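You operate a simulated robot arm through the tools that you are given. There is no shell and no other tool.

You run a simulated robot arm. Do the job below in one go: nothing can be reset, and whatever is moved stays where it is left.

## Task
Put things in order on the prep counter. At the end: the black tea cup is on the blue saucer; the orange nut tin (marked "NUTS") stands where the black tea cup stood; the green brush stands where the yellow sponge stood; the yellow sponge stands where the orange nut tin stood; whatever was shut is shut again. Leave all else as you found it, and nothing knocked over.

The check looks at the end state, three seconds after you hand in, the way a careful person would. Anything else that was tipped, shoved, dropped, spilled or broken makes it a failure.

## Robot
A 6-joint arm with a two-finger parallel gripper, fixed in place. Base frame: the origin is at the foot of the arm, x ahead of it, y to its left, z up; the work surface is at about z = 0.915. Units: m, degrees, N and s.
With the tool pointing down near the work surface it reaches from about 0.22 to 0.62 m from the base axis. Its first joint turns from -66.0 to 66.0 degrees. Payload 2.7 kg.
The tool frame sits at the grasp point between the pads (the TCP): z along the fingers, y along the line on which they close. The tips reach 0.023 m beyond it. The gripper opens to 0.094 m. The fingers are 0.038 m wide and 0.01 m thick; the gripper's body (0.054 by 0.096 m) begins 0.039 m behind the TCP.
Orientation is that of the tool frame in the base frame, as [roll, pitch, yaw] about the fixed x, y, z axes, in that order (R = Rz(yaw) Ry(pitch) Rx(roll)). With the fingers straight down and closing along the base's y, the tool's x points along the base's -x, its y along +y and its z along -z.

## Interface
- The arm moves only by the tool move_arm. Its argument "series" is a list of rows, each a list of 3 entries, a list of its own where there are three numbers: the turn, a rotation vector about the tool's x, y, z in degrees, then the shift along the tool's x, y, z in m, then the closure in counts, from 0 (fully open) to 255 (shut). In form: [[[wx, wy, wz], [tx, ty, tz], gripper], ...]. A call has 1 to 20 rows; each row is the pose to reach, as a shift and turn from the pose commanded when the call began, along the tool's axes at that moment. Each row takes 0.2 s and may step no farther than 0.05 m and 8.6 degrees from the row before; otherwise, or with a gripper value out of range, the whole call is refused. A pose out of reach is approached as far as the arm can. The call stops where the force on the tool passes 40 N (or 10 N more than at its start, if that is more) or the arm is blocked; 0.2 s more then pass. Each finger travels about 0.045 m/s and halts on what it meets, pressing with about 32 N; the grip force reading is that of the motor and also rises with nothing between the fingers. The clock runs only during rows and for 0.2 s after the last one: add rows that repeat a pose to give the fingers time. It gives the time, the measured TCP pose, the force on the tool (base axes), the opening and the grip force at its end, in the units of the frame above (readings bear some noise), with the torque about the TCP (base axes, N m) and any sound that the robot's microphone picked up, and new pictures: "show" is both (left out), scene, wrist or none.
- Cameras (640 x 400 px; columns grow to the right, rows downward): "scene" is fixed at [0.0714, -0.4253, 1.4165]; the picture's right is [0.82, -0.57, 0.00], its down [-0.26, -0.37, -0.89] and it looks along [0.51, 0.73, -0.45] (base axes); focal length 331 px, centre (320, 200). "wrist" rides on the gripper at [0.086, 0.016, -0.075] in the tool frame; the picture's right is [-0.18, 0.98, 0.00], its down [-0.58, -0.11, -0.81] and it looks along [-0.79, -0.15, 0.59] (tool axes); focal length 243 px, centre (320, 200). There is no depth. A picture from a camera that has moved, and an enlarged one, comes with that camera's place and axes in the base frame and with its lens.
- zoom(camera, box): a new picture of the part [left, top, right, bottom] of that camera's present view, enlarged. No time passes.
- hand_in(): hands the job in; it is judged then, once.

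Places have to be worked out from the pictures, the camera data and where the tool is seen. Open the gripper and draw the arm clear of the work before you hand the job in, unless the task says otherwise.

The tools are called after "Emit:" by a JSON object that holds its "op" and its "data". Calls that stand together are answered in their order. move_arm: Moves the arm, as the interface text tells. Its arguments: {"type":"object","properties":{"series":{"type":"array"},"show":{"type":"string","enum":["both","scene","wrist","none"]}},"required":["series"]} The other tools are called the same way: zoom (camera, box) takes an enlarged picture of a part of a camera's view; hand_in () hands the job in.

At the start:

```text
t: 0.0
position: [0.3503, 0.1113, 1.2926]
tcp_rot: [-180.0, 0.1, -179.9]
contact_force: [-0.1, 0.1, -0.5]
wrist_torque: [-0.02, 0.03, 0.0]
finger_gap: 0.094
finger_force: 0.1
```

scene: 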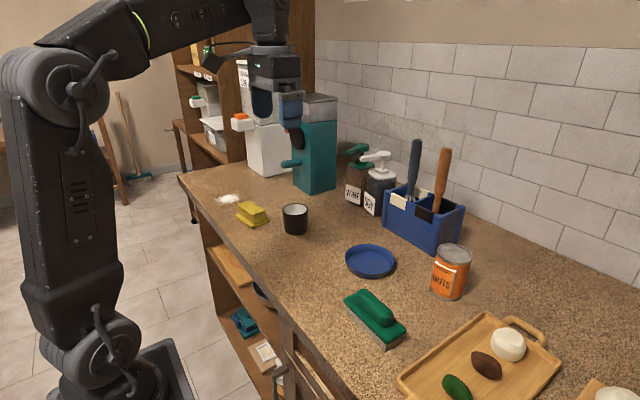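
wrist: 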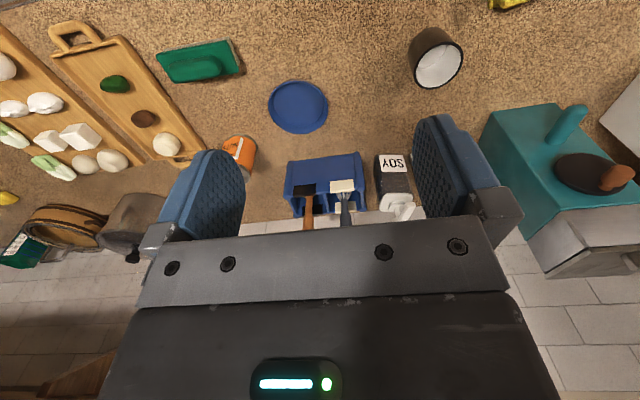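

I'll first look closely at the scene picture to locate the items.

Emit:
{"op": "zoom", "data": {"camera": "scene", "box": [200, 170, 360, 270]}}

Emit:
{"op": "zoom", "data": {"camera": "scene", "box": [320, 220, 512, 340]}}

Emit:
{"op": "zoom", "data": {"camera": "scene", "box": [320, 130, 480, 230]}}

Emit:
{"op": "zoom", "data": {"camera": "wrist", "box": [140, 0, 540, 250]}}

```text
4.00 times, centred on (280, 220) of scene
camera zoom: at [0.0714, -0.4253, 1.4165], right [0.82, -0.57, 0.0], down [-0.26, -0.37, -0.89], along [0.51, 0.73, -0.45], focal length 1323 px, centre (480, 120)
```

zoom: 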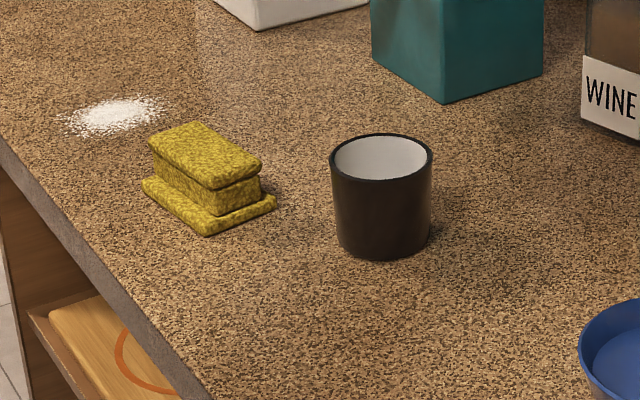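

```text
3.33 times, centred on (416, 280) of scene
camera zoom: at [0.0714, -0.4253, 1.4165], right [0.82, -0.57, 0.0], down [-0.26, -0.37, -0.89], along [0.51, 0.73, -0.45], focal length 1103 px, centre (0, -67)
```

zoom: 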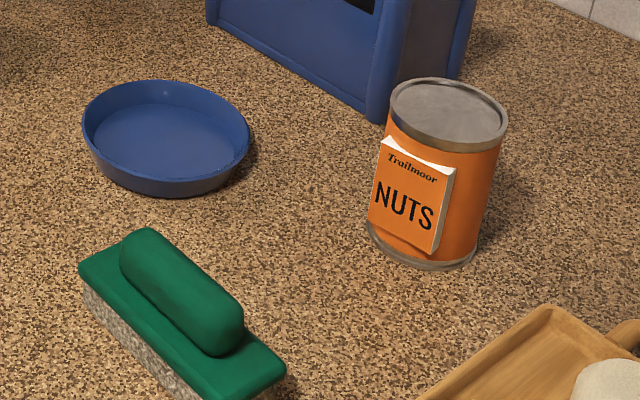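

```text
4.00 times, centred on (400, 180) of scene
camera zoom: at [0.0714, -0.4253, 1.4165], right [0.82, -0.57, 0.0], down [-0.26, -0.37, -0.89], along [0.51, 0.73, -0.45], focal length 1323 px, centre (0, 280)
```

zoom: 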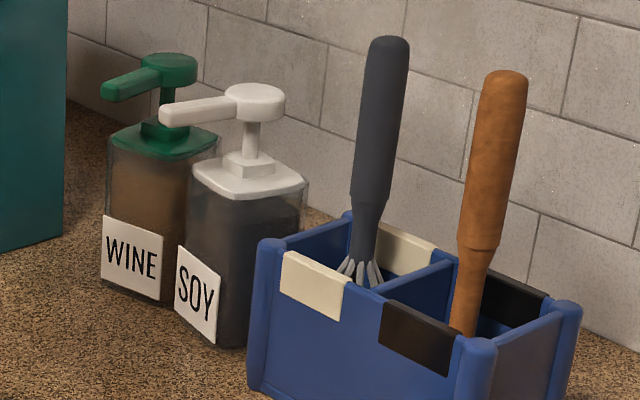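

```text
1.60 times, centred on (340, 125) of wrist
camera zoom: at [0.2617, 0.1279, 1.3669], right [0.18, 0.98, 0.0], down [0.58, -0.11, 0.81], along [0.79, -0.15, -0.59], focal length 388 px, centre (288, 320)
```

zoom: 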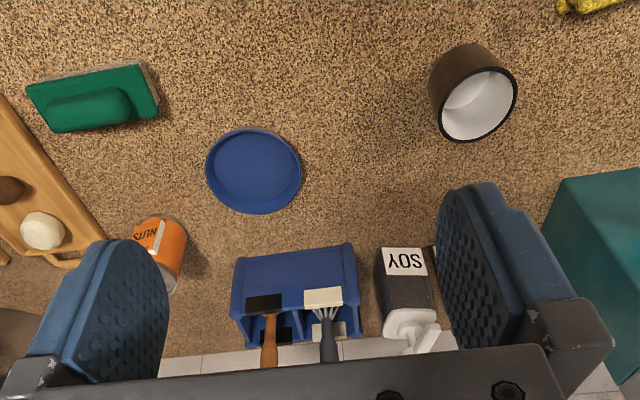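

The cup appears to be at about (0.474, 0.274), the sponge at (0.396, 0.398), the saucer at (0.534, 0.032) and the tin at about (0.613, -0.13). I'll zoom in further for finer estimates of the brush, tin and saucer.

Emit:
{"op": "zoom", "data": {"camera": "scene", "box": [330, 275, 426, 335]}}

Emit:
{"op": "zoom", "data": {"camera": "scene", "box": [400, 235, 496, 305]}}

Emit:
{"op": "zoom", "data": {"camera": "scene", "box": [330, 230, 410, 280]}}

Emit:
{"op": "zoom", "data": {"camera": "scene", "box": [225, 185, 321, 245]}}

Emit:
{"op": "zoom", "data": {"camera": "scene", "box": [380, 300, 640, 400]}}

Emit:
{"op": "zoom", "data": {"camera": "wrist", "box": [140, 10, 300, 190]}}

```text
6.67 times, centred on (378, 305) of scene
camera zoom: at [0.0714, -0.4253, 1.4165], right [0.82, -0.57, 0.0], down [-0.26, -0.37, -0.89], along [0.51, 0.73, -0.45], focal length 2205 px, centre (-67, -500)
```

zoom: 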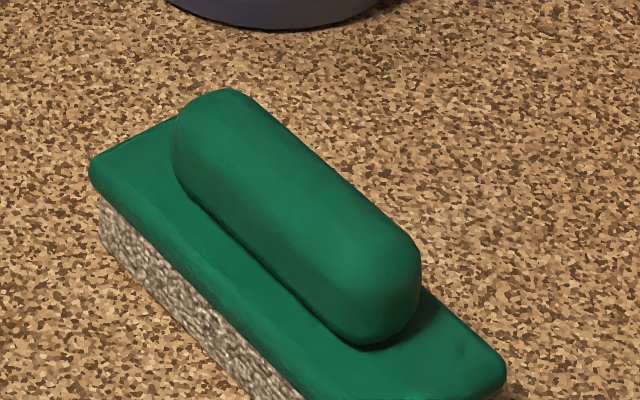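

```text
5.71 times, centred on (448, 270) of scene
camera zoom: at [0.0714, -0.4253, 1.4165], right [0.82, -0.57, 0.0], down [-0.26, -0.37, -0.89], along [0.51, 0.73, -0.45], focal length 1890 px, centre (-411, -200)
```

zoom: 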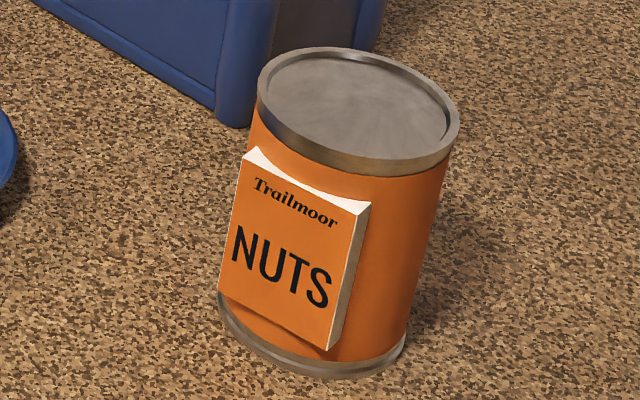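

```text
8.00 times, centred on (370, 255) of scene
camera zoom: at [0.0714, -0.4253, 1.4165], right [0.82, -0.57, 0.0], down [-0.26, -0.37, -0.89], along [0.51, 0.73, -0.45], focal length 2646 px, centre (-80, -240)
```

zoom: 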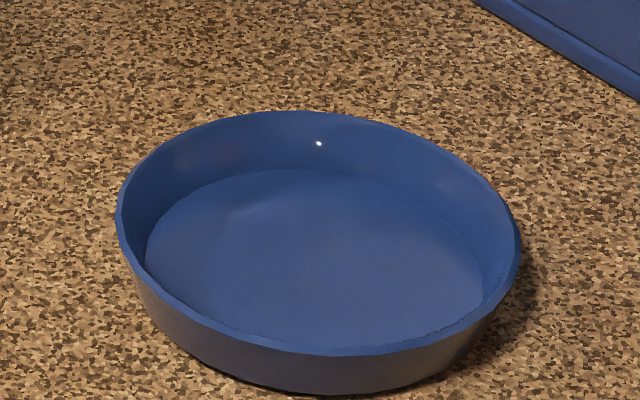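

```text
6.67 times, centred on (273, 215) of scene
camera zoom: at [0.0714, -0.4253, 1.4165], right [0.82, -0.57, 0.0], down [-0.26, -0.37, -0.89], along [0.51, 0.73, -0.45], focal length 2205 px, centre (633, 100)
```

zoom: 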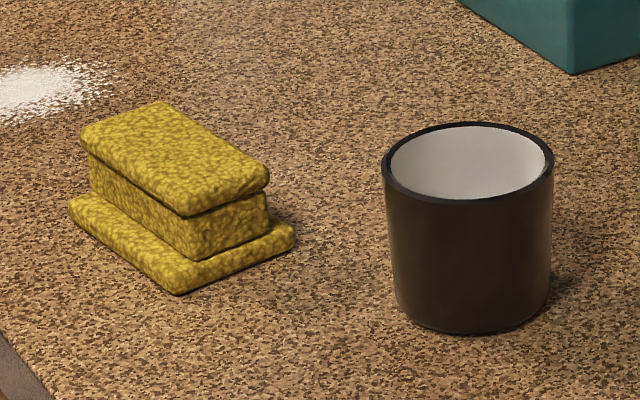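

```text
2.46 times, centred on (510, 350) of scene
camera zoom: at [0.0714, -0.4253, 1.4165], right [0.82, -0.57, 0.0], down [-0.26, -0.37, -0.89], along [0.51, 0.73, -0.45], focal length 814 px, centre (-148, -169)
```

zoom: 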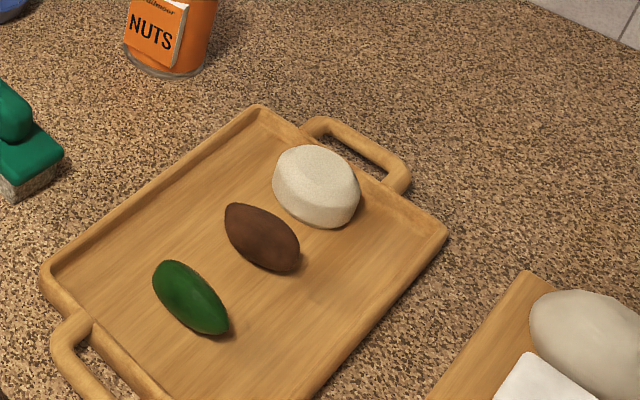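

```text
2.22 times, centred on (220, 100) of wrist
camera zoom: at [0.2617, 0.1279, 1.3669], right [0.18, 0.98, 0.0], down [0.58, -0.11, 0.81], along [0.79, -0.15, -0.59], focal length 539 px, centre (542, 422)
```

zoom: 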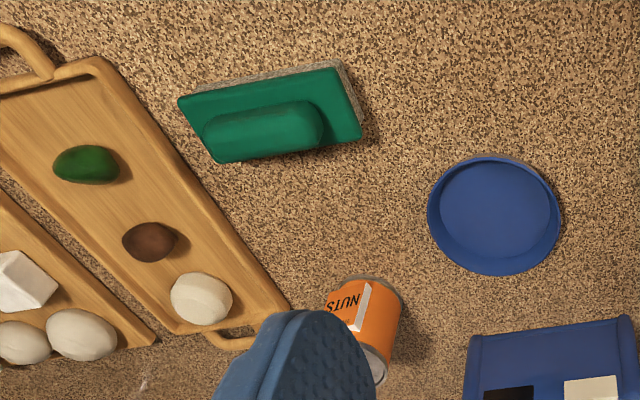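

Estimates so far: cup at (0.473, 0.273) with its rim at z≈0.98, saucer at (0.538, 0.037), brush at about (0.411, -0.104) with its long side along y, and tin at (0.613, -0.129) with its top at 1.012. I'm moving above the cup with the gripper open to verify.

Emit:
{"op": "move_arm", "data": {"series": [[[0, 0, 0], [-0.0154, 0.0203, 0.029], 0], [[0, 0, 0], [-0.0308, 0.0405, 0.058], 0], [[0, 0, 0], [-0.0461, 0.0608, 0.087], 0], [[0, 0, 0], [-0.0615, 0.081, 0.116], 0], [[0, 0, 0], [-0.0769, 0.1013, 0.145], 0], [[0, 0, 0], [-0.0923, 0.1215, 0.174], 0], [[0, 0, 0], [-0.1076, 0.1418, 0.203], 0], [[0, 0, 0], [-0.123, 0.162, 0.233], 0], [[0, 0, 0], [-0.123, 0.162, 0.233], 0]], "show": "both"}}

Emit:
{"op": "zoom", "data": {"camera": "scene", "box": [335, 280, 415, 355]}}

```text
t: 2.0
position: [0.4737, 0.2739, 1.061]
tcp_rot: [180.0, 0.1, 179.9]
contact_force: [-0.4, 0.7, -0.1]
wrist_torque: [0.01, 0.01, 0.01]
finger_gap: 0.0941
finger_force: 0.1
camera wrist: at [0.3849, 0.2897, 1.1355], right [0.18, 0.98, 0.0], down [0.58, -0.11, 0.81], along [0.79, -0.15, -0.59], focal length 243 px, centre (320, 200)
```

scene: 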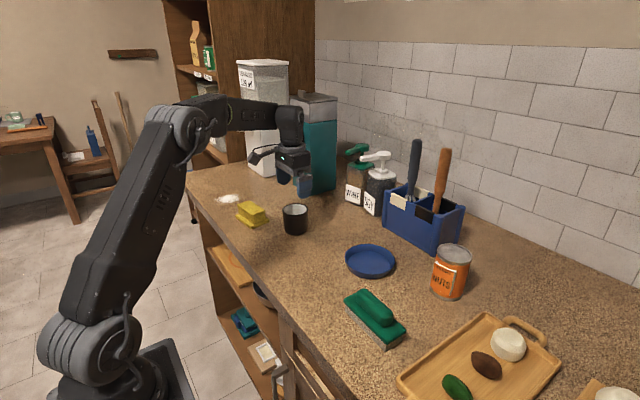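
wrist: 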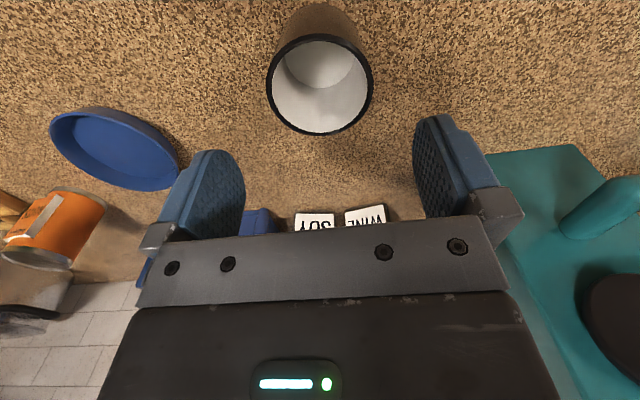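

```text
5.33 times, centred on (375, 318) of scene
camera zoom: at [0.0715, -0.4252, 1.4165], right [0.82, -0.57, 0.0], down [-0.26, -0.37, -0.89], along [0.51, 0.73, -0.45], focal length 1764 px, centre (27, -427)
```

zoom: 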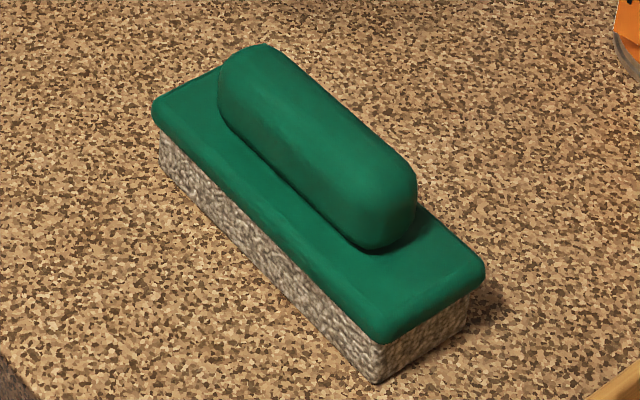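

The wrist view confirms the cup is centred at about (0.47, 0.274), between the open fingers. I'm descending to z≈0.96 and closing on it.

Emit:
{"op": "move_arm", "data": {"series": [[[0, 0, 0], [0.001, 0, 0.035], 0], [[0, 0, 0], [0.002, 0, 0.07], 0], [[0, 0, 0], [0.002, 0, 0.1], 0], [[0, 0, 0], [0.002, 0, 0.1], 0], [[0, 0, 0], [0.002, 0, 0.1], 90], [[0, 0, 0], [0.002, 0, 0.1], 90], [[0, 0, 0], [0.002, 0, 0.1], 120], [[0, 0, 0], [0.002, 0, 0.1], 120]], "show": "both"}}

```text
t: 3.8
position: [0.4705, 0.2734, 0.9605]
tcp_rot: [180.0, 0.1, 180.0]
contact_force: [-0.8, -0.4, -0.2]
wrist_torque: [-0.02, 0.03, -0.01]
finger_gap: 0.0733
finger_force: 32.3
camera wrist: at [0.3826, 0.2892, 1.0353], right [0.18, 0.98, 0.0], down [0.58, -0.11, 0.81], along [0.79, -0.15, -0.59], focal length 243 px, centre (320, 200)
```

scene: 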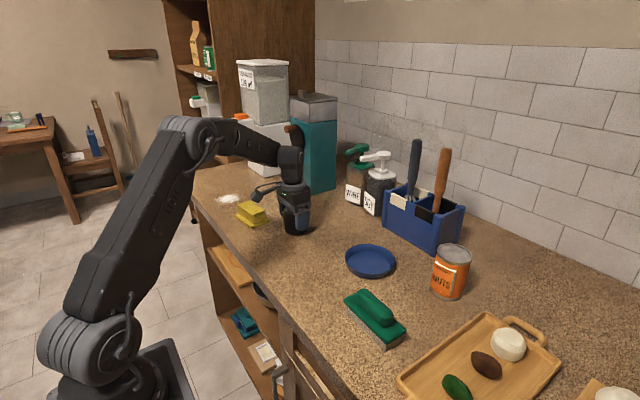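
wrist: 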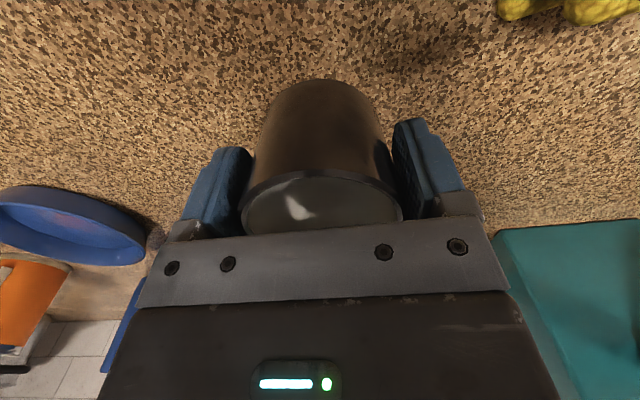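

The cup is gripped (gap 73 mm, 32 N). I'm lifting it and carrying it over the saucer.

Emit:
{"op": "move_arm", "data": {"series": [[[0, 0, 0], [0, 0, -0.03], 120], [[0, 0, 0], [0, 0, -0.065], 120], [[0, 0, 0], [-0.01, -0.035, -0.08], 120], [[0, 0, 0], [-0.0205, -0.072, -0.08], 120], [[0, 0, 0], [-0.0315, -0.11, -0.08], 120], [[0, 0, 0], [-0.042, -0.148, -0.08], 120], [[0, 0, 0], [-0.053, -0.186, -0.08], 120], [[0, 0, 0], [-0.063, -0.221, -0.08], 120], [[0, 0, 0], [-0.0675, -0.2365, -0.08], 120], [[0, 0, 0], [-0.0675, -0.2365, -0.08], 120]], "show": "both"}}

Emit:
{"op": "zoom", "data": {"camera": "scene", "box": [310, 180, 438, 280]}}

```text
t: 6.0
position: [0.5389, 0.0397, 1.0394]
tcp_rot: [180.0, 0.2, -179.9]
contact_force: [0.2, 0.1, -1.7]
wrist_torque: [0.04, -0.03, 0.0]
finger_gap: 0.0735
finger_force: 32.2
camera wrist: at [0.4506, 0.0553, 1.1143], right [0.18, 0.98, 0.0], down [0.58, -0.11, 0.81], along [0.79, -0.15, -0.59], focal length 243 px, centre (320, 200)
```

scene: 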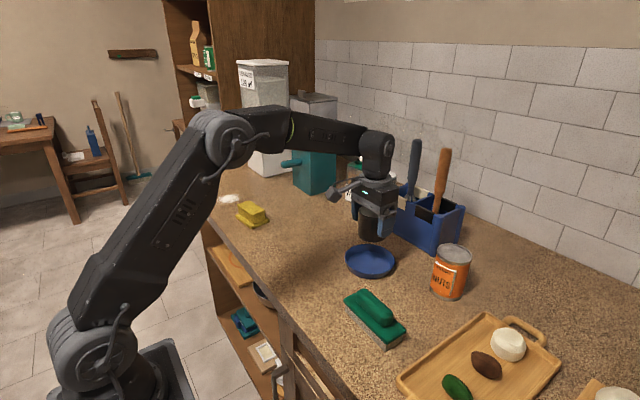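
wrist: 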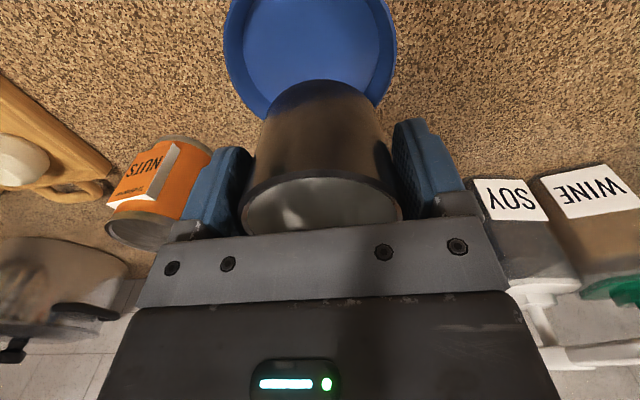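

```text
4.00 times, centred on (374, 230) of scene
camera zoom: at [0.0715, -0.4253, 1.4165], right [0.82, -0.57, 0.0], down [-0.26, -0.37, -0.89], along [0.51, 0.73, -0.45], focal length 1323 px, centre (104, 80)
```

zoom: 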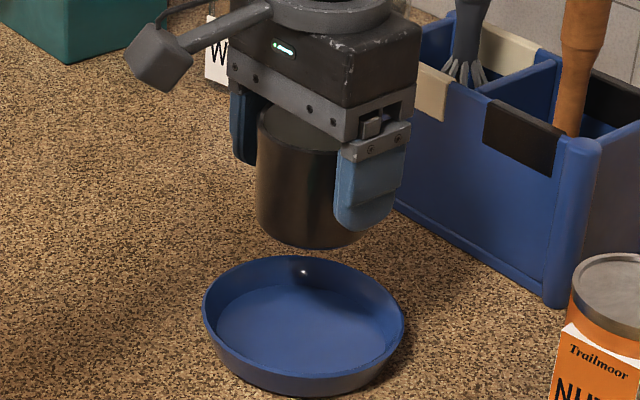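

The cup is over the saucer. Comparing both views, I need to shift about -5 mm in x and -2.5 mm in y, then lower most of the way.

Emit:
{"op": "move_arm", "data": {"series": [[[0, 0, 0], [0.005, -0.0025, 0.0], 120], [[0, 0, 0], [0.005, -0.0025, 0.03], 120], [[0, 0, 0], [0.005, -0.0025, 0.055], 120], [[0, 0, 0], [0.005, -0.0025, 0.066], 120], [[0, 0, 0], [0.005, -0.0025, 0.066], 120]], "show": "both"}}

Emit:
{"op": "zoom", "data": {"camera": "scene", "box": [320, 200, 420, 285]}}

```text
t: 7.2
position: [0.5341, 0.0343, 0.9743]
tcp_rot: [179.9, 0.1, 180.0]
contact_force: [-0.1, -0.7, -1.1]
wrist_torque: [0.0, 0.02, -0.01]
finger_gap: 0.0735
finger_force: 32.1
camera wrist: at [0.4462, 0.0503, 1.0492], right [0.18, 0.98, 0.0], down [0.58, -0.11, 0.81], along [0.79, -0.15, -0.59], focal length 243 px, centre (320, 200)
```

scene: 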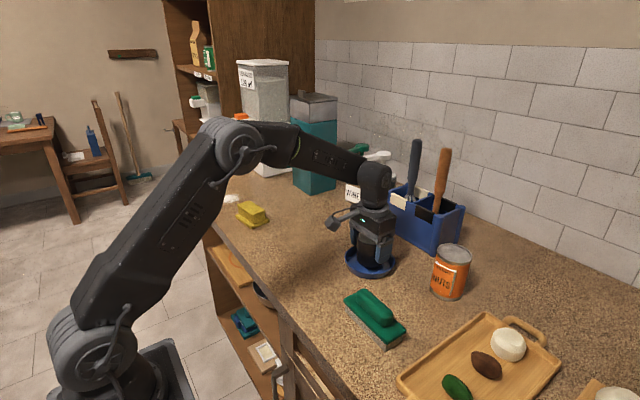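
wrist: 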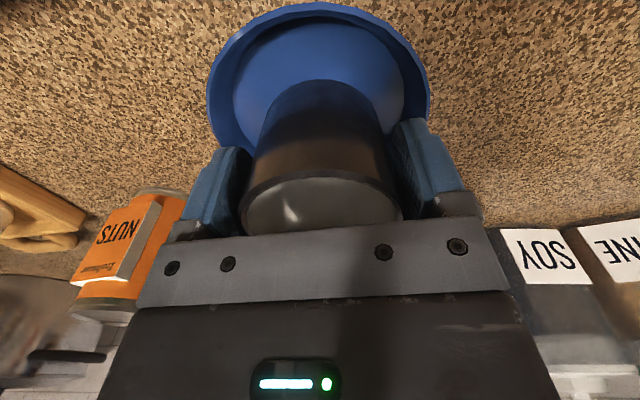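

```text
4.71 times, centred on (370, 242) of scene
camera zoom: at [0.0715, -0.4253, 1.4165], right [0.82, -0.57, 0.0], down [-0.26, -0.37, -0.89], along [0.51, 0.73, -0.45], focal length 1557 px, centre (85, 0)
```

zoom: 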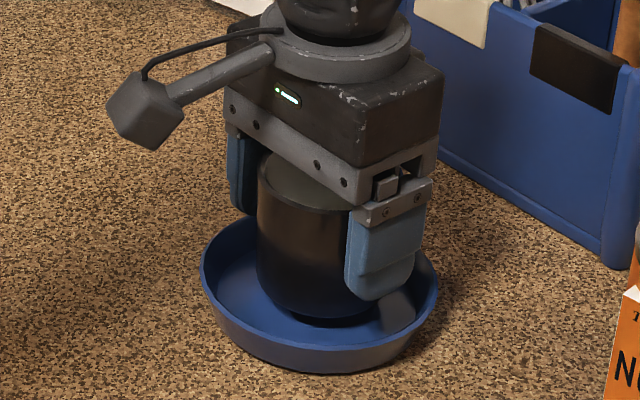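

The cup base sits centred over the saucer floor, a few mm above it. I'm lowering gently and checking the force.

Emit:
{"op": "move_arm", "data": {"series": [[[0, 0, 0], [0, 0, 0.002], 120], [[0, 0, 0], [0, 0, 0.004], 120], [[0, 0, 0], [0, 0, 0.006], 120], [[0, 0, 0], [0, 0, 0.006], 120]], "show": "none"}}

```text
t: 8.2
position: [0.5335, 0.0335, 0.9679]
tcp_rot: [-180.0, 0.0, 180.0]
contact_force: [0.4, 0.1, -1.7]
wrist_torque: [-0.01, -0.01, 0.01]
finger_gap: 0.0734
finger_force: 31.5
```

The force shows no contact yet, so I'm continuing down in small steps.

Emit:
{"op": "move_arm", "data": {"series": [[[0, 0, 0], [0, 0, 0.001], 120], [[0, 0, 0], [0, 0, 0.002], 120], [[0, 0, 0], [0, 0, 0.003], 120], [[0, 0, 0], [0, 0, 0.003], 120]], "show": "scene"}}

Emit:
{"op": "zoom", "data": {"camera": "scene", "box": [330, 220, 410, 280]}}

```text
t: 9.2
position: [0.5342, 0.0349, 0.9663]
tcp_rot: [-180.0, 0.2, -179.9]
contact_force: [-1.0, 2.4, 8.1]
wrist_torque: [0.01, 0.22, -0.01]
finger_gap: 0.0735
finger_force: 31.9
```

scene: 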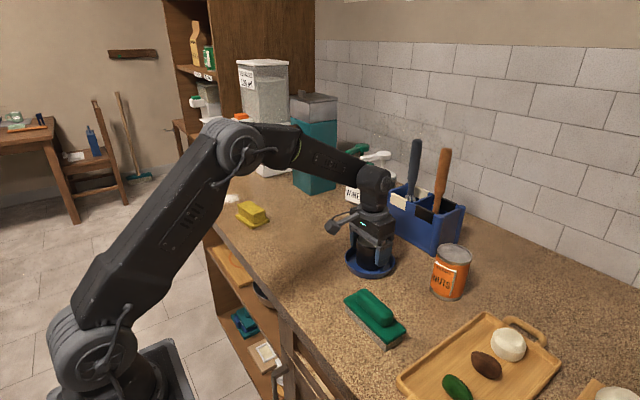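

```text
6.67 times, centred on (370, 250) of scene
camera zoom: at [0.0713, -0.4252, 1.4165], right [0.82, -0.57, 0.0], down [-0.26, -0.37, -0.89], along [0.51, 0.73, -0.45], focal length 2205 px, centre (-13, -133)
```

zoom: 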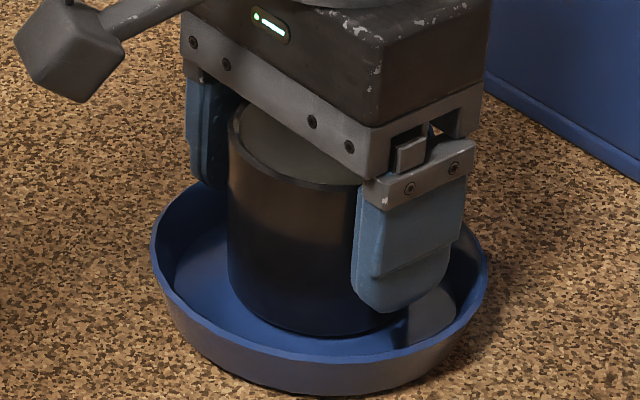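

Contact is felt (about 8 N upward), so the cup is resting on the saucer floor. I'm easing up slightly, opening the fingers and rising straight up.

Emit:
{"op": "move_arm", "data": {"series": [[[0, 0, 0], [0, 0, -0.001], 120], [[0, 0, 0], [0, 0, -0.001], 90], [[0, 0, 0], [0, 0, -0.001], 40], [[0, 0, 0], [0, 0, -0.001], 0], [[0, 0, 0], [0, 0, -0.001], 0], [[0, 0, 0], [0, 0, -0.02], 0], [[0, 0, 0], [0, 0, -0.05], 0], [[0, 0, 0], [0, 0, -0.09], 0], [[0, 0, 0], [0, 0, -0.13], 0], [[0, 0, 0], [0, 0, -0.13], 0]], "show": "both"}}

Emit:
{"op": "zoom", "data": {"camera": "scene", "box": [330, 220, 410, 280]}}

```text
t: 11.4
position: [0.5303, 0.0333, 1.0939]
tcp_rot: [-179.9, 0.0, -180.0]
contact_force: [0.3, 0.7, 0.8]
wrist_torque: [0.0, -0.01, 0.01]
finger_gap: 0.0941
finger_force: 0.0
camera wrist: at [0.4432, 0.0494, 1.1685], right [0.18, 0.98, 0.0], down [0.58, -0.11, 0.81], along [0.79, -0.15, -0.59], focal length 243 px, centre (320, 200)
```

scene: 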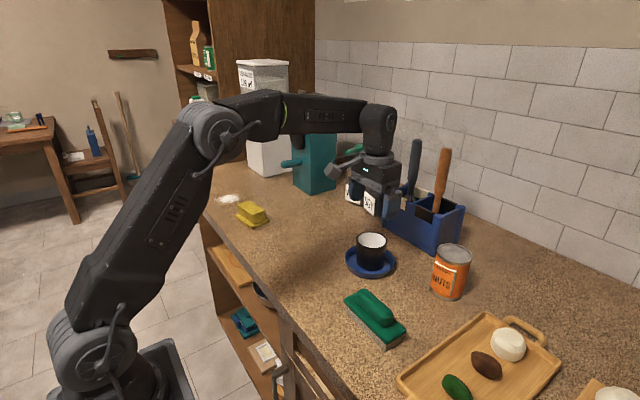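
wrist: 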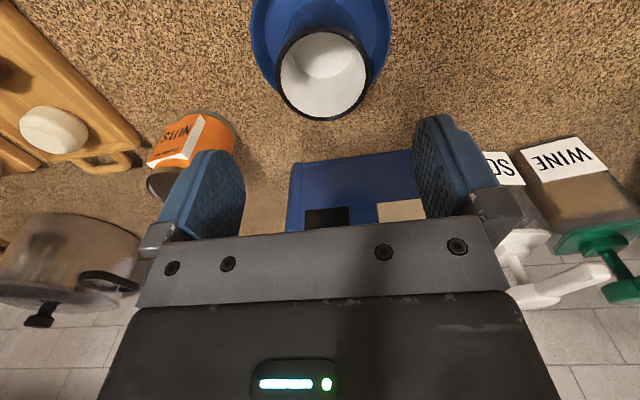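

```text
6.67 times, centred on (370, 250) of scene
camera zoom: at [0.0714, -0.4253, 1.4165], right [0.82, -0.57, 0.0], down [-0.26, -0.37, -0.89], along [0.51, 0.73, -0.45], focal length 2205 px, centre (-13, -133)
```

zoom: 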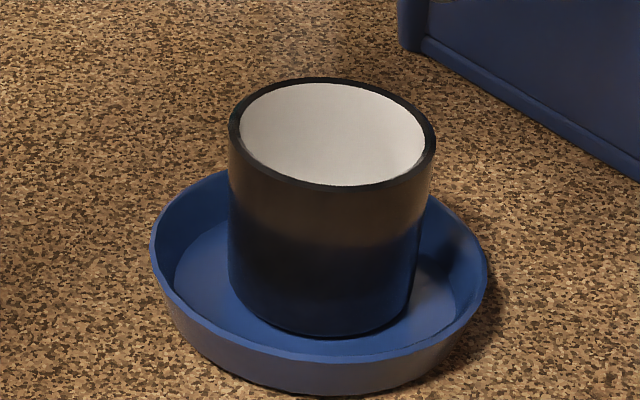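

The cup sits squarely on the saucer. Now I'm moving above the tin at z≈1.09 with the gripper open, to check its position.

Emit:
{"op": "move_arm", "data": {"series": [[[0, 0, 0], [-0.015, -0.035, 0], 0], [[0, 0, 0], [-0.03, -0.07, 0], 0], [[0, 0, 0], [-0.05, -0.11, 0], 0], [[0, 0, 0], [-0.066, -0.14, 0], 0], [[0, 0, 0], [-0.081, -0.163, 0], 0], [[0, 0, 0], [-0.081, -0.163, 0], 0]], "show": "both"}}

Emit:
{"op": "zoom", "data": {"camera": "scene", "box": [380, 160, 540, 310]}}

```text
t: 12.8
position: [0.5953, -0.127, 1.0878]
tcp_rot: [180.0, 0.0, -179.9]
contact_force: [-0.1, 1.1, -0.1]
wrist_torque: [0.01, 0.01, -0.01]
finger_gap: 0.0939
finger_force: 0.1
out of reach, approached as far as the arm can: row 4, 5, 6
camera wrist: at [0.5071, -0.1102, 1.1627], right [0.18, 0.98, 0.0], down [0.58, -0.11, 0.81], along [0.79, -0.15, -0.59], focal length 243 px, centre (320, 200)
```

scene: 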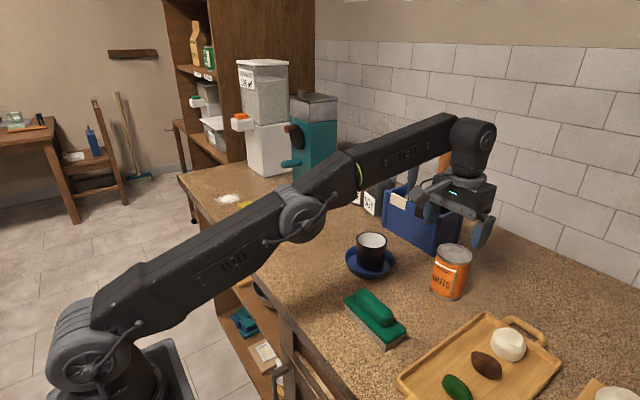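
wrist: 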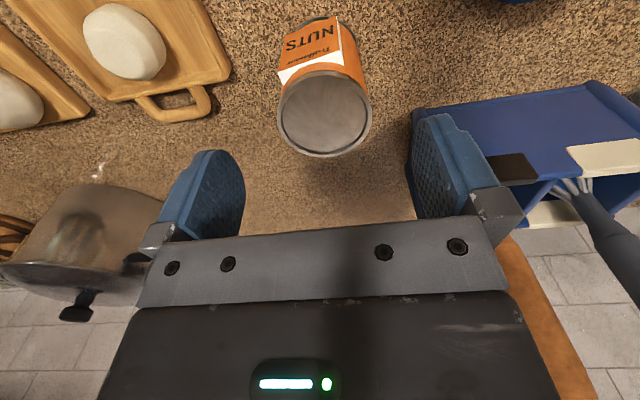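

```text
2.67 times, centred on (460, 235) of scene
camera zoom: at [0.0714, -0.4253, 1.4165], right [0.82, -0.57, 0.0], down [-0.26, -0.37, -0.89], along [0.51, 0.73, -0.45], focal length 882 px, centre (-53, 107)
```

zoom: 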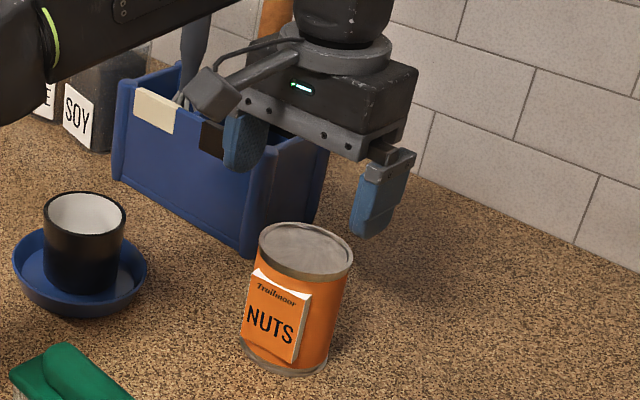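

At this height the arm reaches only x≈0.595, whereas the tin is at about (0.612, -0.127). Reach should improve lower down, so I'm descending partway beside the tin, with the fingers straddling it in y, to check.

Emit:
{"op": "move_arm", "data": {"series": [[[0, 0, 0], [0, 0, 0.02], 0], [[0, 0, 0], [0, 0, 0.04], 0], [[0, 0, 0], [0, 0, 0.06], 0], [[0, 0, 0], [0, 0, 0.06], 0]], "show": "both"}}

Emit:
{"op": "zoom", "data": {"camera": "scene", "box": [400, 190, 528, 310]}}

```text
t: 13.8
position: [0.5967, -0.125, 1.0268]
tcp_rot: [179.9, 0.1, 179.9]
contact_force: [0.5, 0.0, 0.0]
wrist_torque: [0.0, 0.0, -0.01]
finger_gap: 0.0941
finger_force: 0.0
camera wrist: at [0.5087, -0.1094, 1.1026], right [0.18, 0.98, 0.0], down [0.58, -0.11, 0.81], along [0.79, -0.15, -0.59], focal length 243 px, centre (320, 200)
```

scene: 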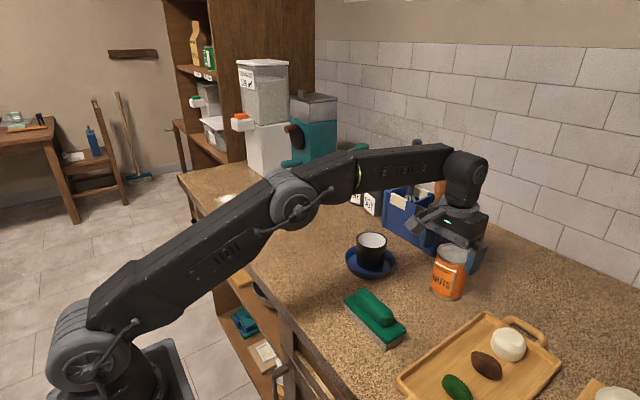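
wrist: 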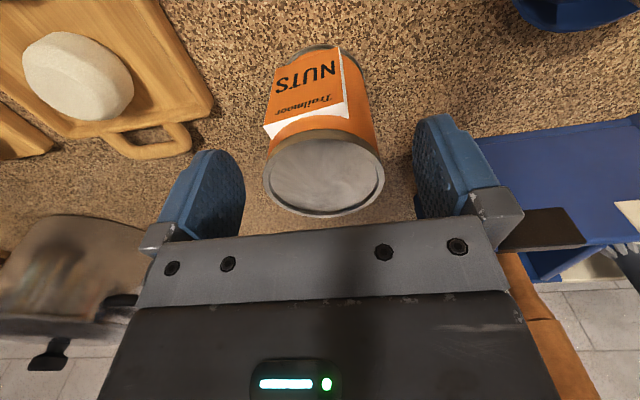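

```text
3.33 times, centred on (464, 250) of scene
camera zoom: at [0.0714, -0.4253, 1.4165], right [0.82, -0.57, 0.0], down [-0.26, -0.37, -0.89], along [0.51, 0.73, -0.45], focal length 1103 px, centre (-160, 33)
```

zoom: 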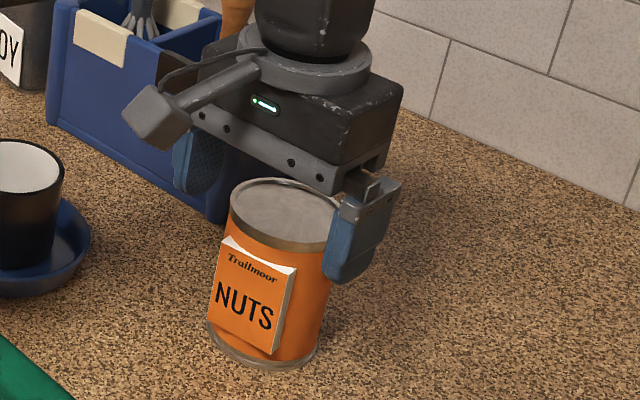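

The reach limit was due to height; now the fingers straddle the tin. I'm descending to z≈0.982 while moving outward towards x≈0.611.

Emit:
{"op": "move_arm", "data": {"series": [[[0, 0, 0], [0, -0.001, 0.015], 0], [[0, 0, 0], [-0.004, -0.002, 0.03], 0], [[0, 0, 0], [-0.008, -0.002, 0.045], 0], [[0, 0, 0], [-0.012, -0.002, 0.045], 0], [[0, 0, 0], [-0.015, -0.002, 0.045], 0], [[0, 0, 0], [-0.015, -0.002, 0.045], 0]], "show": "both"}}

Emit:
{"op": "zoom", "data": {"camera": "scene", "box": [400, 190, 528, 310]}}

```text
t: 15.2
position: [0.6114, -0.1281, 0.9828]
tcp_rot: [179.9, 0.1, 179.9]
contact_force: [0.0, 0.4, 0.1]
wrist_torque: [-0.01, 0.01, -0.01]
finger_gap: 0.0941
finger_force: 0.0
camera wrist: at [0.5228, -0.1119, 1.0577], right [0.18, 0.98, 0.0], down [0.58, -0.11, 0.81], along [0.79, -0.15, -0.59], focal length 243 px, centre (320, 200)
```

scene: 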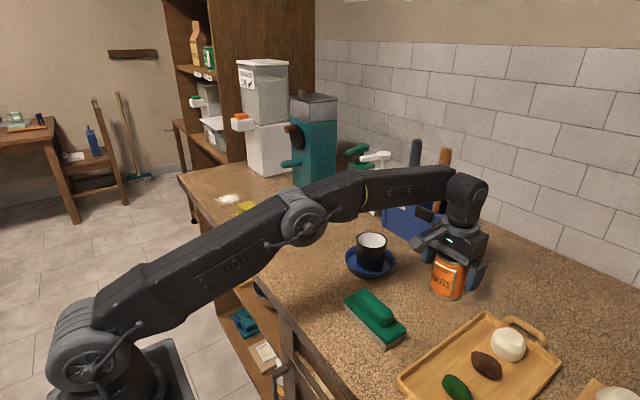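
wrist: 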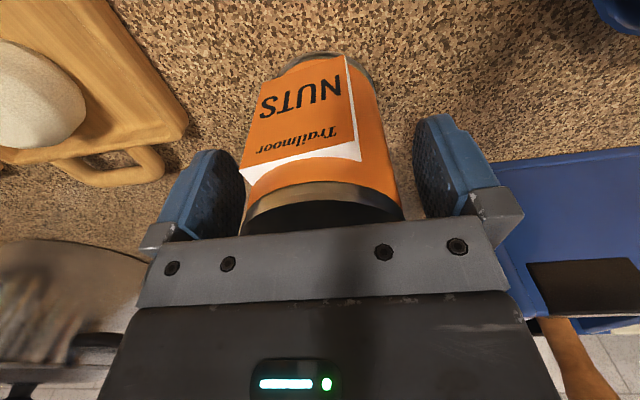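

```text
3.33 times, centred on (464, 250) of scene
camera zoom: at [0.0714, -0.4253, 1.4165], right [0.82, -0.57, 0.0], down [-0.26, -0.37, -0.89], along [0.51, 0.73, -0.45], focal length 1103 px, centre (-160, 33)
```

zoom: 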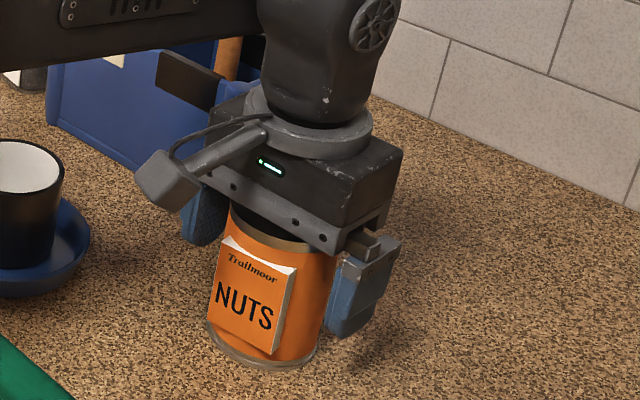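

The gripper reached (0.611, -0.128, 0.983), centred on the tin. I'm closing.

Emit:
{"op": "move_arm", "data": {"series": [[[0, 0, 0], [0, 0, 0], 60], [[0, 0, 0], [0, 0, 0], 90], [[0, 0, 0], [0, 0, 0], 120], [[0, 0, 0], [0, 0, 0], 120], [[0, 0, 0], [0, 0, 0], 120]], "show": "wrist"}}

```text
t: 16.4
position: [0.6109, -0.1283, 0.9813]
tcp_rot: [179.9, 0.1, 179.9]
contact_force: [-0.4, 1.6, 0.0]
wrist_torque: [0.16, 0.0, -0.04]
finger_gap: 0.0671
finger_force: 32.3
camera wrist: at [0.5228, -0.1118, 1.0579], right [0.18, 0.98, 0.0], down [0.58, -0.11, 0.81], along [0.79, -0.15, -0.59], focal length 243 px, centre (320, 200)
```

wrist: 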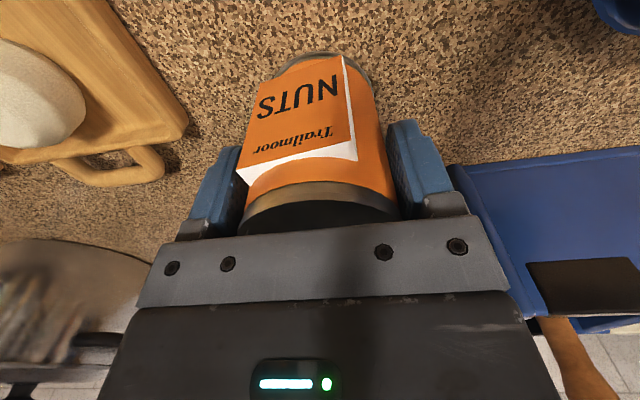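

The tin is gripped (67 mm, 32 N). I'm lifting it up and inward, with a check before the traverse.

Emit:
{"op": "move_arm", "data": {"series": [[[0, 0, 0], [0, 0, -0.018], 120], [[0, 0, 0], [0.006, 0.002, -0.038], 120], [[0, 0, 0], [0.021, 0.005, -0.063], 120], [[0, 0, 0], [0.046, 0.01, -0.093], 120], [[0, 0, 0], [0.076, 0.018, -0.118], 120], [[0, 0, 0], [0.106, 0.028, -0.128], 120], [[0, 0, 0], [0.106, 0.028, -0.128], 120]], "show": "both"}}

```text
t: 18.0
position: [0.5041, -0.0982, 1.1095]
tcp_rot: [179.9, 0.1, -180.0]
contact_force: [0.6, 0.5, -1.7]
wrist_torque: [-0.01, 0.0, -0.01]
finger_gap: 0.0669
finger_force: 32.0
camera wrist: at [0.4154, -0.0824, 1.1847], right [0.18, 0.98, 0.0], down [0.58, -0.11, 0.81], along [0.79, -0.15, -0.59], focal length 243 px, centre (320, 200)
```

scene: 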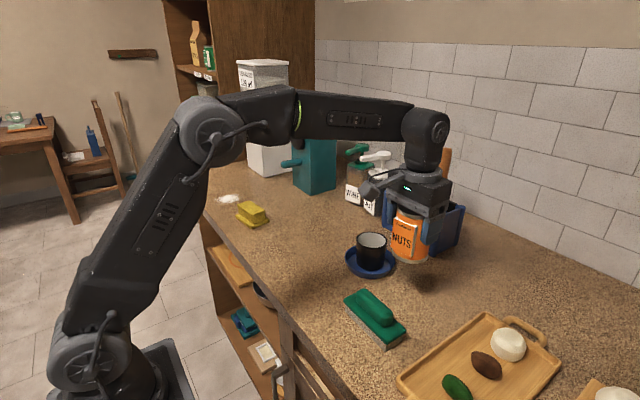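
wrist: 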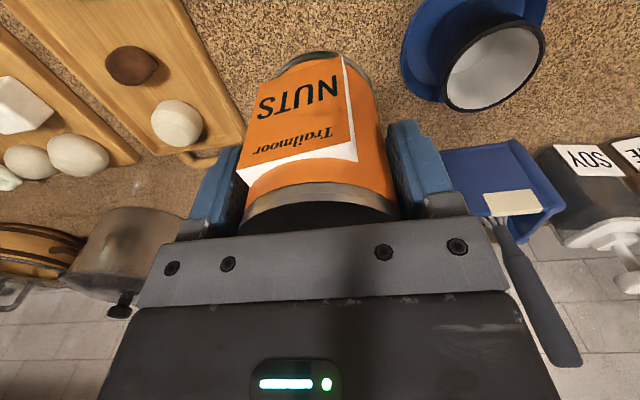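

The tin is clear and hanging straight. I'm carrying it at z≈1.11, over and past the cup, to the cup's old spot.

Emit:
{"op": "move_arm", "data": {"series": [[[0, 0, 0], [0.02, 0.04, 0], 120], [[0, 0, 0], [0.035, 0.085, 0], 120], [[0, 0, 0], [0.042, 0.13, 0], 120], [[0, 0, 0], [0.044, 0.175, 0], 120], [[0, 0, 0], [0.044, 0.22, 0], 120], [[0, 0, 0], [0.042, 0.265, 0], 120], [[0, 0, 0], [0.04, 0.305, 0], 120], [[0, 0, 0], [0.037, 0.345, 0], 120], [[0, 0, 0], [0.034, 0.3735, 0.01], 120], [[0, 0, 0], [0.034, 0.3735, 0.05], 120], [[0, 0, 0], [0.034, 0.3735, 0.09], 120], [[0, 0, 0], [0.034, 0.3735, 0.09], 120]], "show": "both"}}

Emit:
{"op": "zoom", "data": {"camera": "scene", "box": [225, 165, 353, 245]}}

```text
t: 20.6
position: [0.4741, 0.2763, 1.0198]
tcp_rot: [180.0, 0.1, 180.0]
contact_force: [0.4, 0.3, -1.4]
wrist_torque: [-0.02, 0.0, -0.02]
finger_gap: 0.0667
finger_force: 32.4
camera wrist: at [0.3854, 0.2918, 1.0952], right [0.18, 0.98, 0.0], down [0.58, -0.11, 0.81], along [0.79, -0.15, -0.59], focal length 243 px, centre (320, 200)
```

scene: 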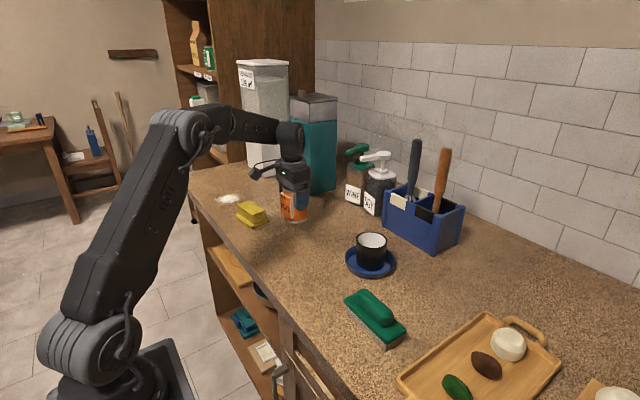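
wrist: 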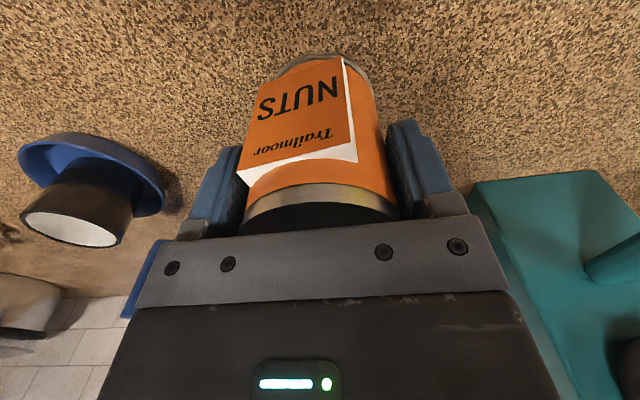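

```text
5.00 times, centred on (289, 205) of scene
camera zoom: at [0.0715, -0.4252, 1.4165], right [0.82, -0.57, 0.0], down [-0.26, -0.37, -0.89], along [0.51, 0.73, -0.45], focal length 1654 px, centre (475, 175)
```

zoom: 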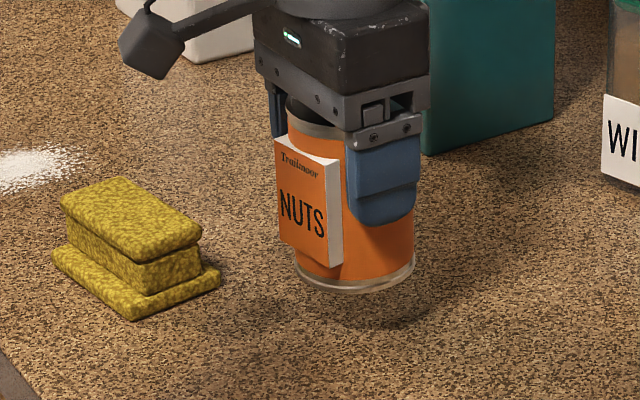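

The tin hangs upright a few cm above the cup's old spot. I'm lowering it almost to contact with a small xy correction.

Emit:
{"op": "move_arm", "data": {"series": [[[0, 0, 0], [0.002, -0.002, 0.015], 120], [[0, 0, 0], [0.002, -0.002, 0.03], 120], [[0, 0, 0], [0.002, -0.002, 0.034], 120], [[0, 0, 0], [0.002, -0.002, 0.036], 120], [[0, 0, 0], [0.002, -0.002, 0.037], 120], [[0, 0, 0], [0.002, -0.002, 0.037], 120]], "show": "scene"}}

Emit:
{"op": "zoom", "data": {"camera": "scene", "box": [225, 165, 353, 245]}}

```text
t: 22.0
position: [0.4692, 0.2713, 0.983]
tcp_rot: [-180.0, 0.0, 180.0]
contact_force: [0.1, 1.1, -2.6]
wrist_torque: [0.01, -0.01, 0.0]
finger_gap: 0.0669
finger_force: 31.6
```

scene: 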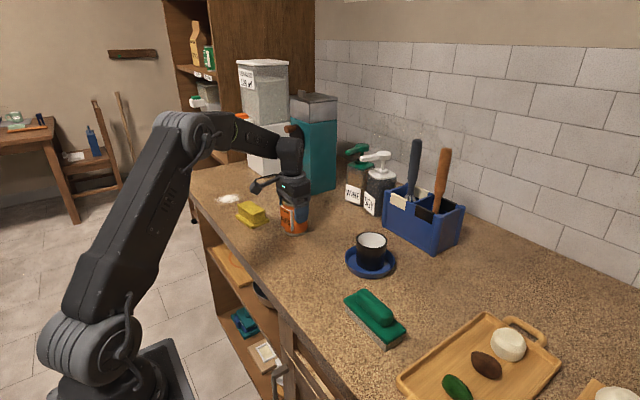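

```text
5.00 times, centred on (289, 205) of scene
camera zoom: at [0.0715, -0.4252, 1.4165], right [0.82, -0.57, 0.0], down [-0.26, -0.37, -0.89], along [0.51, 0.73, -0.45], focal length 1654 px, centre (475, 175)
```

zoom: 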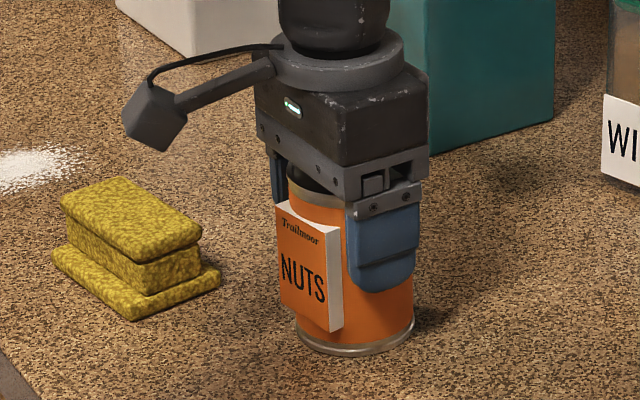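

The tin base now matches the cup's old base position in the image (about 296, 229). I'm lowering the last couple of millimetres to feel contact.

Emit:
{"op": "move_arm", "data": {"series": [[[0, 0, 0], [0, 0, 0.001], 120], [[0, 0, 0], [0, 0, 0.002], 120], [[0, 0, 0], [0, 0, 0.002], 120]], "show": "none"}}

```text
t: 22.8
position: [0.4699, 0.2718, 0.9831]
tcp_rot: [-180.0, 0.2, -180.0]
contact_force: [-1.1, -0.4, 5.2]
wrist_torque: [-0.11, 0.25, -0.04]
finger_gap: 0.0669
finger_force: 31.8
```

Contact at about 5 N: the tin stands on the counter. I'm opening and rising straight up.

Emit:
{"op": "move_arm", "data": {"series": [[[0, 0, 0], [0, 0, -0.0005], 100], [[0, 0, 0], [0, 0, -0.0005], 60], [[0, 0, 0], [0, 0, -0.0005], 20], [[0, 0, 0], [0, 0, -0.0005], 0], [[0, 0, 0], [0, 0, -0.0005], 0], [[0, 0, 0], [0, 0, -0.025], 0], [[0, 0, 0], [0, 0, -0.06], 0], [[0, 0, 0], [0, 0, -0.1], 0], [[0, 0, 0], [0, 0, -0.14], 0], [[0, 0, 0], [0, 0, -0.14], 0]], "show": "both"}}

Emit:
{"op": "zoom", "data": {"camera": "scene", "box": [225, 165, 353, 245]}}

```text
t: 25.0
position: [0.4681, 0.272, 1.1221]
tcp_rot: [180.0, 0.1, -180.0]
contact_force: [0.1, 0.9, -0.3]
wrist_torque: [0.02, -0.03, 0.0]
finger_gap: 0.094
finger_force: 0.1
camera wrist: at [0.3794, 0.2884, 1.1966], right [0.18, 0.98, 0.0], down [0.58, -0.11, 0.81], along [0.79, -0.15, -0.59], focal length 243 px, centre (320, 200)
```

scene: 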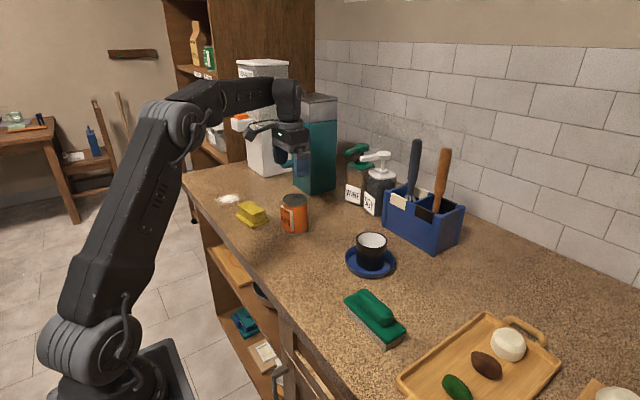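
wrist: 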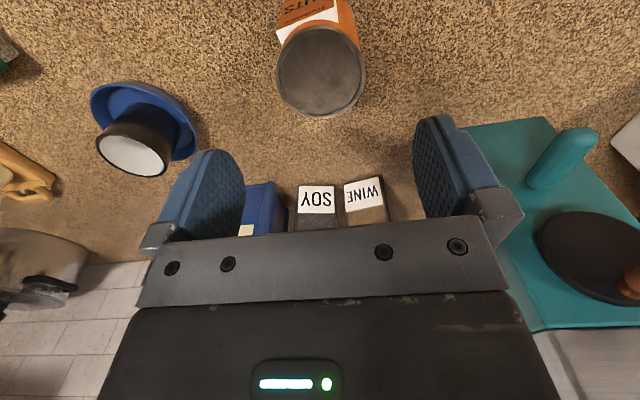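

```text
5.00 times, centred on (289, 205) of scene
camera zoom: at [0.0714, -0.4253, 1.4165], right [0.82, -0.57, 0.0], down [-0.26, -0.37, -0.89], along [0.51, 0.73, -0.45], focal length 1654 px, centre (475, 175)
```

zoom: 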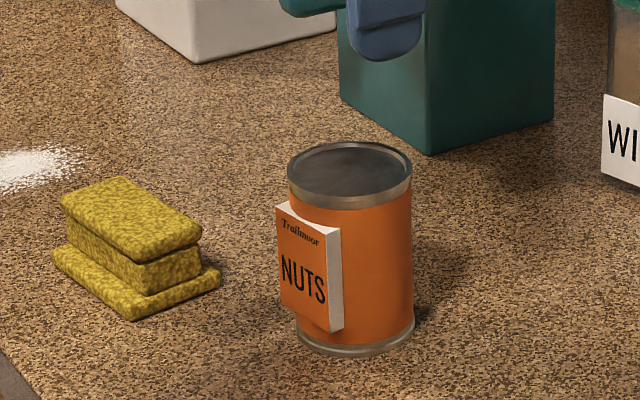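

The tin stands upright where the cup was. Next is the sponge: its centre is about (0.394, 0.397) and its long axis lies roughly along y (rotated ~7°). I'm moving above it and turning the tool so the fingers close across its short side.

Emit:
{"op": "move_arm", "data": {"series": [[[0, 0, 8.3], [0.008, 0.013, 0], 0], [[0, 0, 16.6], [0.016, 0.026, 0], 0], [[0, 0, 24.9], [0.024, 0.039, 0], 0], [[0, 0, 33.2], [0.032, 0.052, 0], 0], [[0, 0, 41.5], [0.04, 0.065, 0], 0], [[0, 0, 49.8], [0.048, 0.078, 0], 0], [[0, 0, 58.1], [0.056, 0.091, 0], 0], [[0, 0, 66.4], [0.064, 0.104, 0.01], 0], [[0, 0, 74.7], [0.071, 0.117, 0.03], 0], [[0, 0, 83], [0.074, 0.125, 0.06], 0], [[0, 0, 83], [0.074, 0.125, 0.08], 0], [[0, 0, 83], [0.074, 0.125, 0.08], 0]], "show": "both"}}

Emit:
{"op": "zoom", "data": {"camera": "scene", "box": [205, 145, 333, 245]}}

```text
t: 27.6
position: [0.3969, 0.3973, 1.0411]
tcp_rot: [-179.9, -0.1, 96.9]
contact_force: [0.7, -1.0, 0.2]
wrist_torque: [0.03, 0.03, 0.01]
finger_gap: 0.0939
finger_force: 0.0
camera wrist: at [0.4004, 0.4854, 1.1163], right [1.0, -0.06, 0.0], down [-0.04, -0.59, 0.81], along [-0.05, -0.81, -0.59], focal length 243 px, centre (320, 200)
```

scene: 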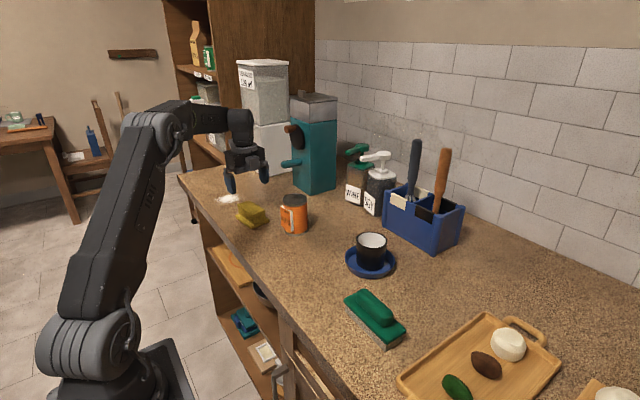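
wrist: 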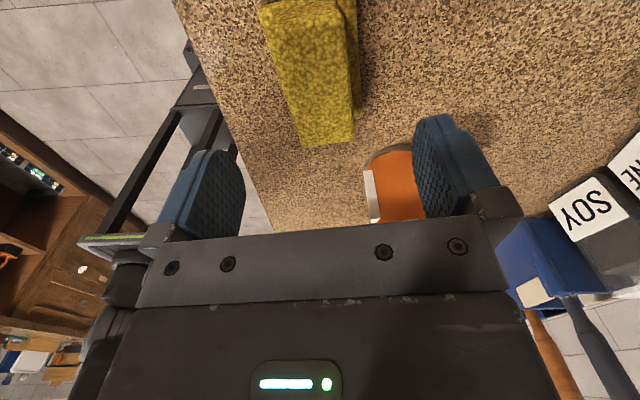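

```text
4.00 times, centred on (269, 195) of scene
camera zoom: at [0.0714, -0.4252, 1.4165], right [0.82, -0.57, 0.0], down [-0.26, -0.37, -0.89], along [0.51, 0.73, -0.45], focal length 1323 px, centre (524, 220)
```

zoom: 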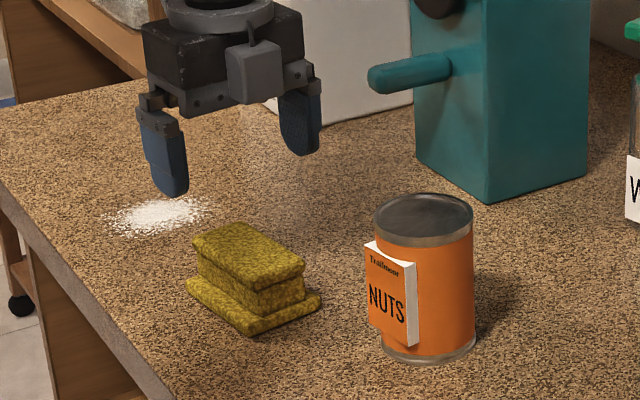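

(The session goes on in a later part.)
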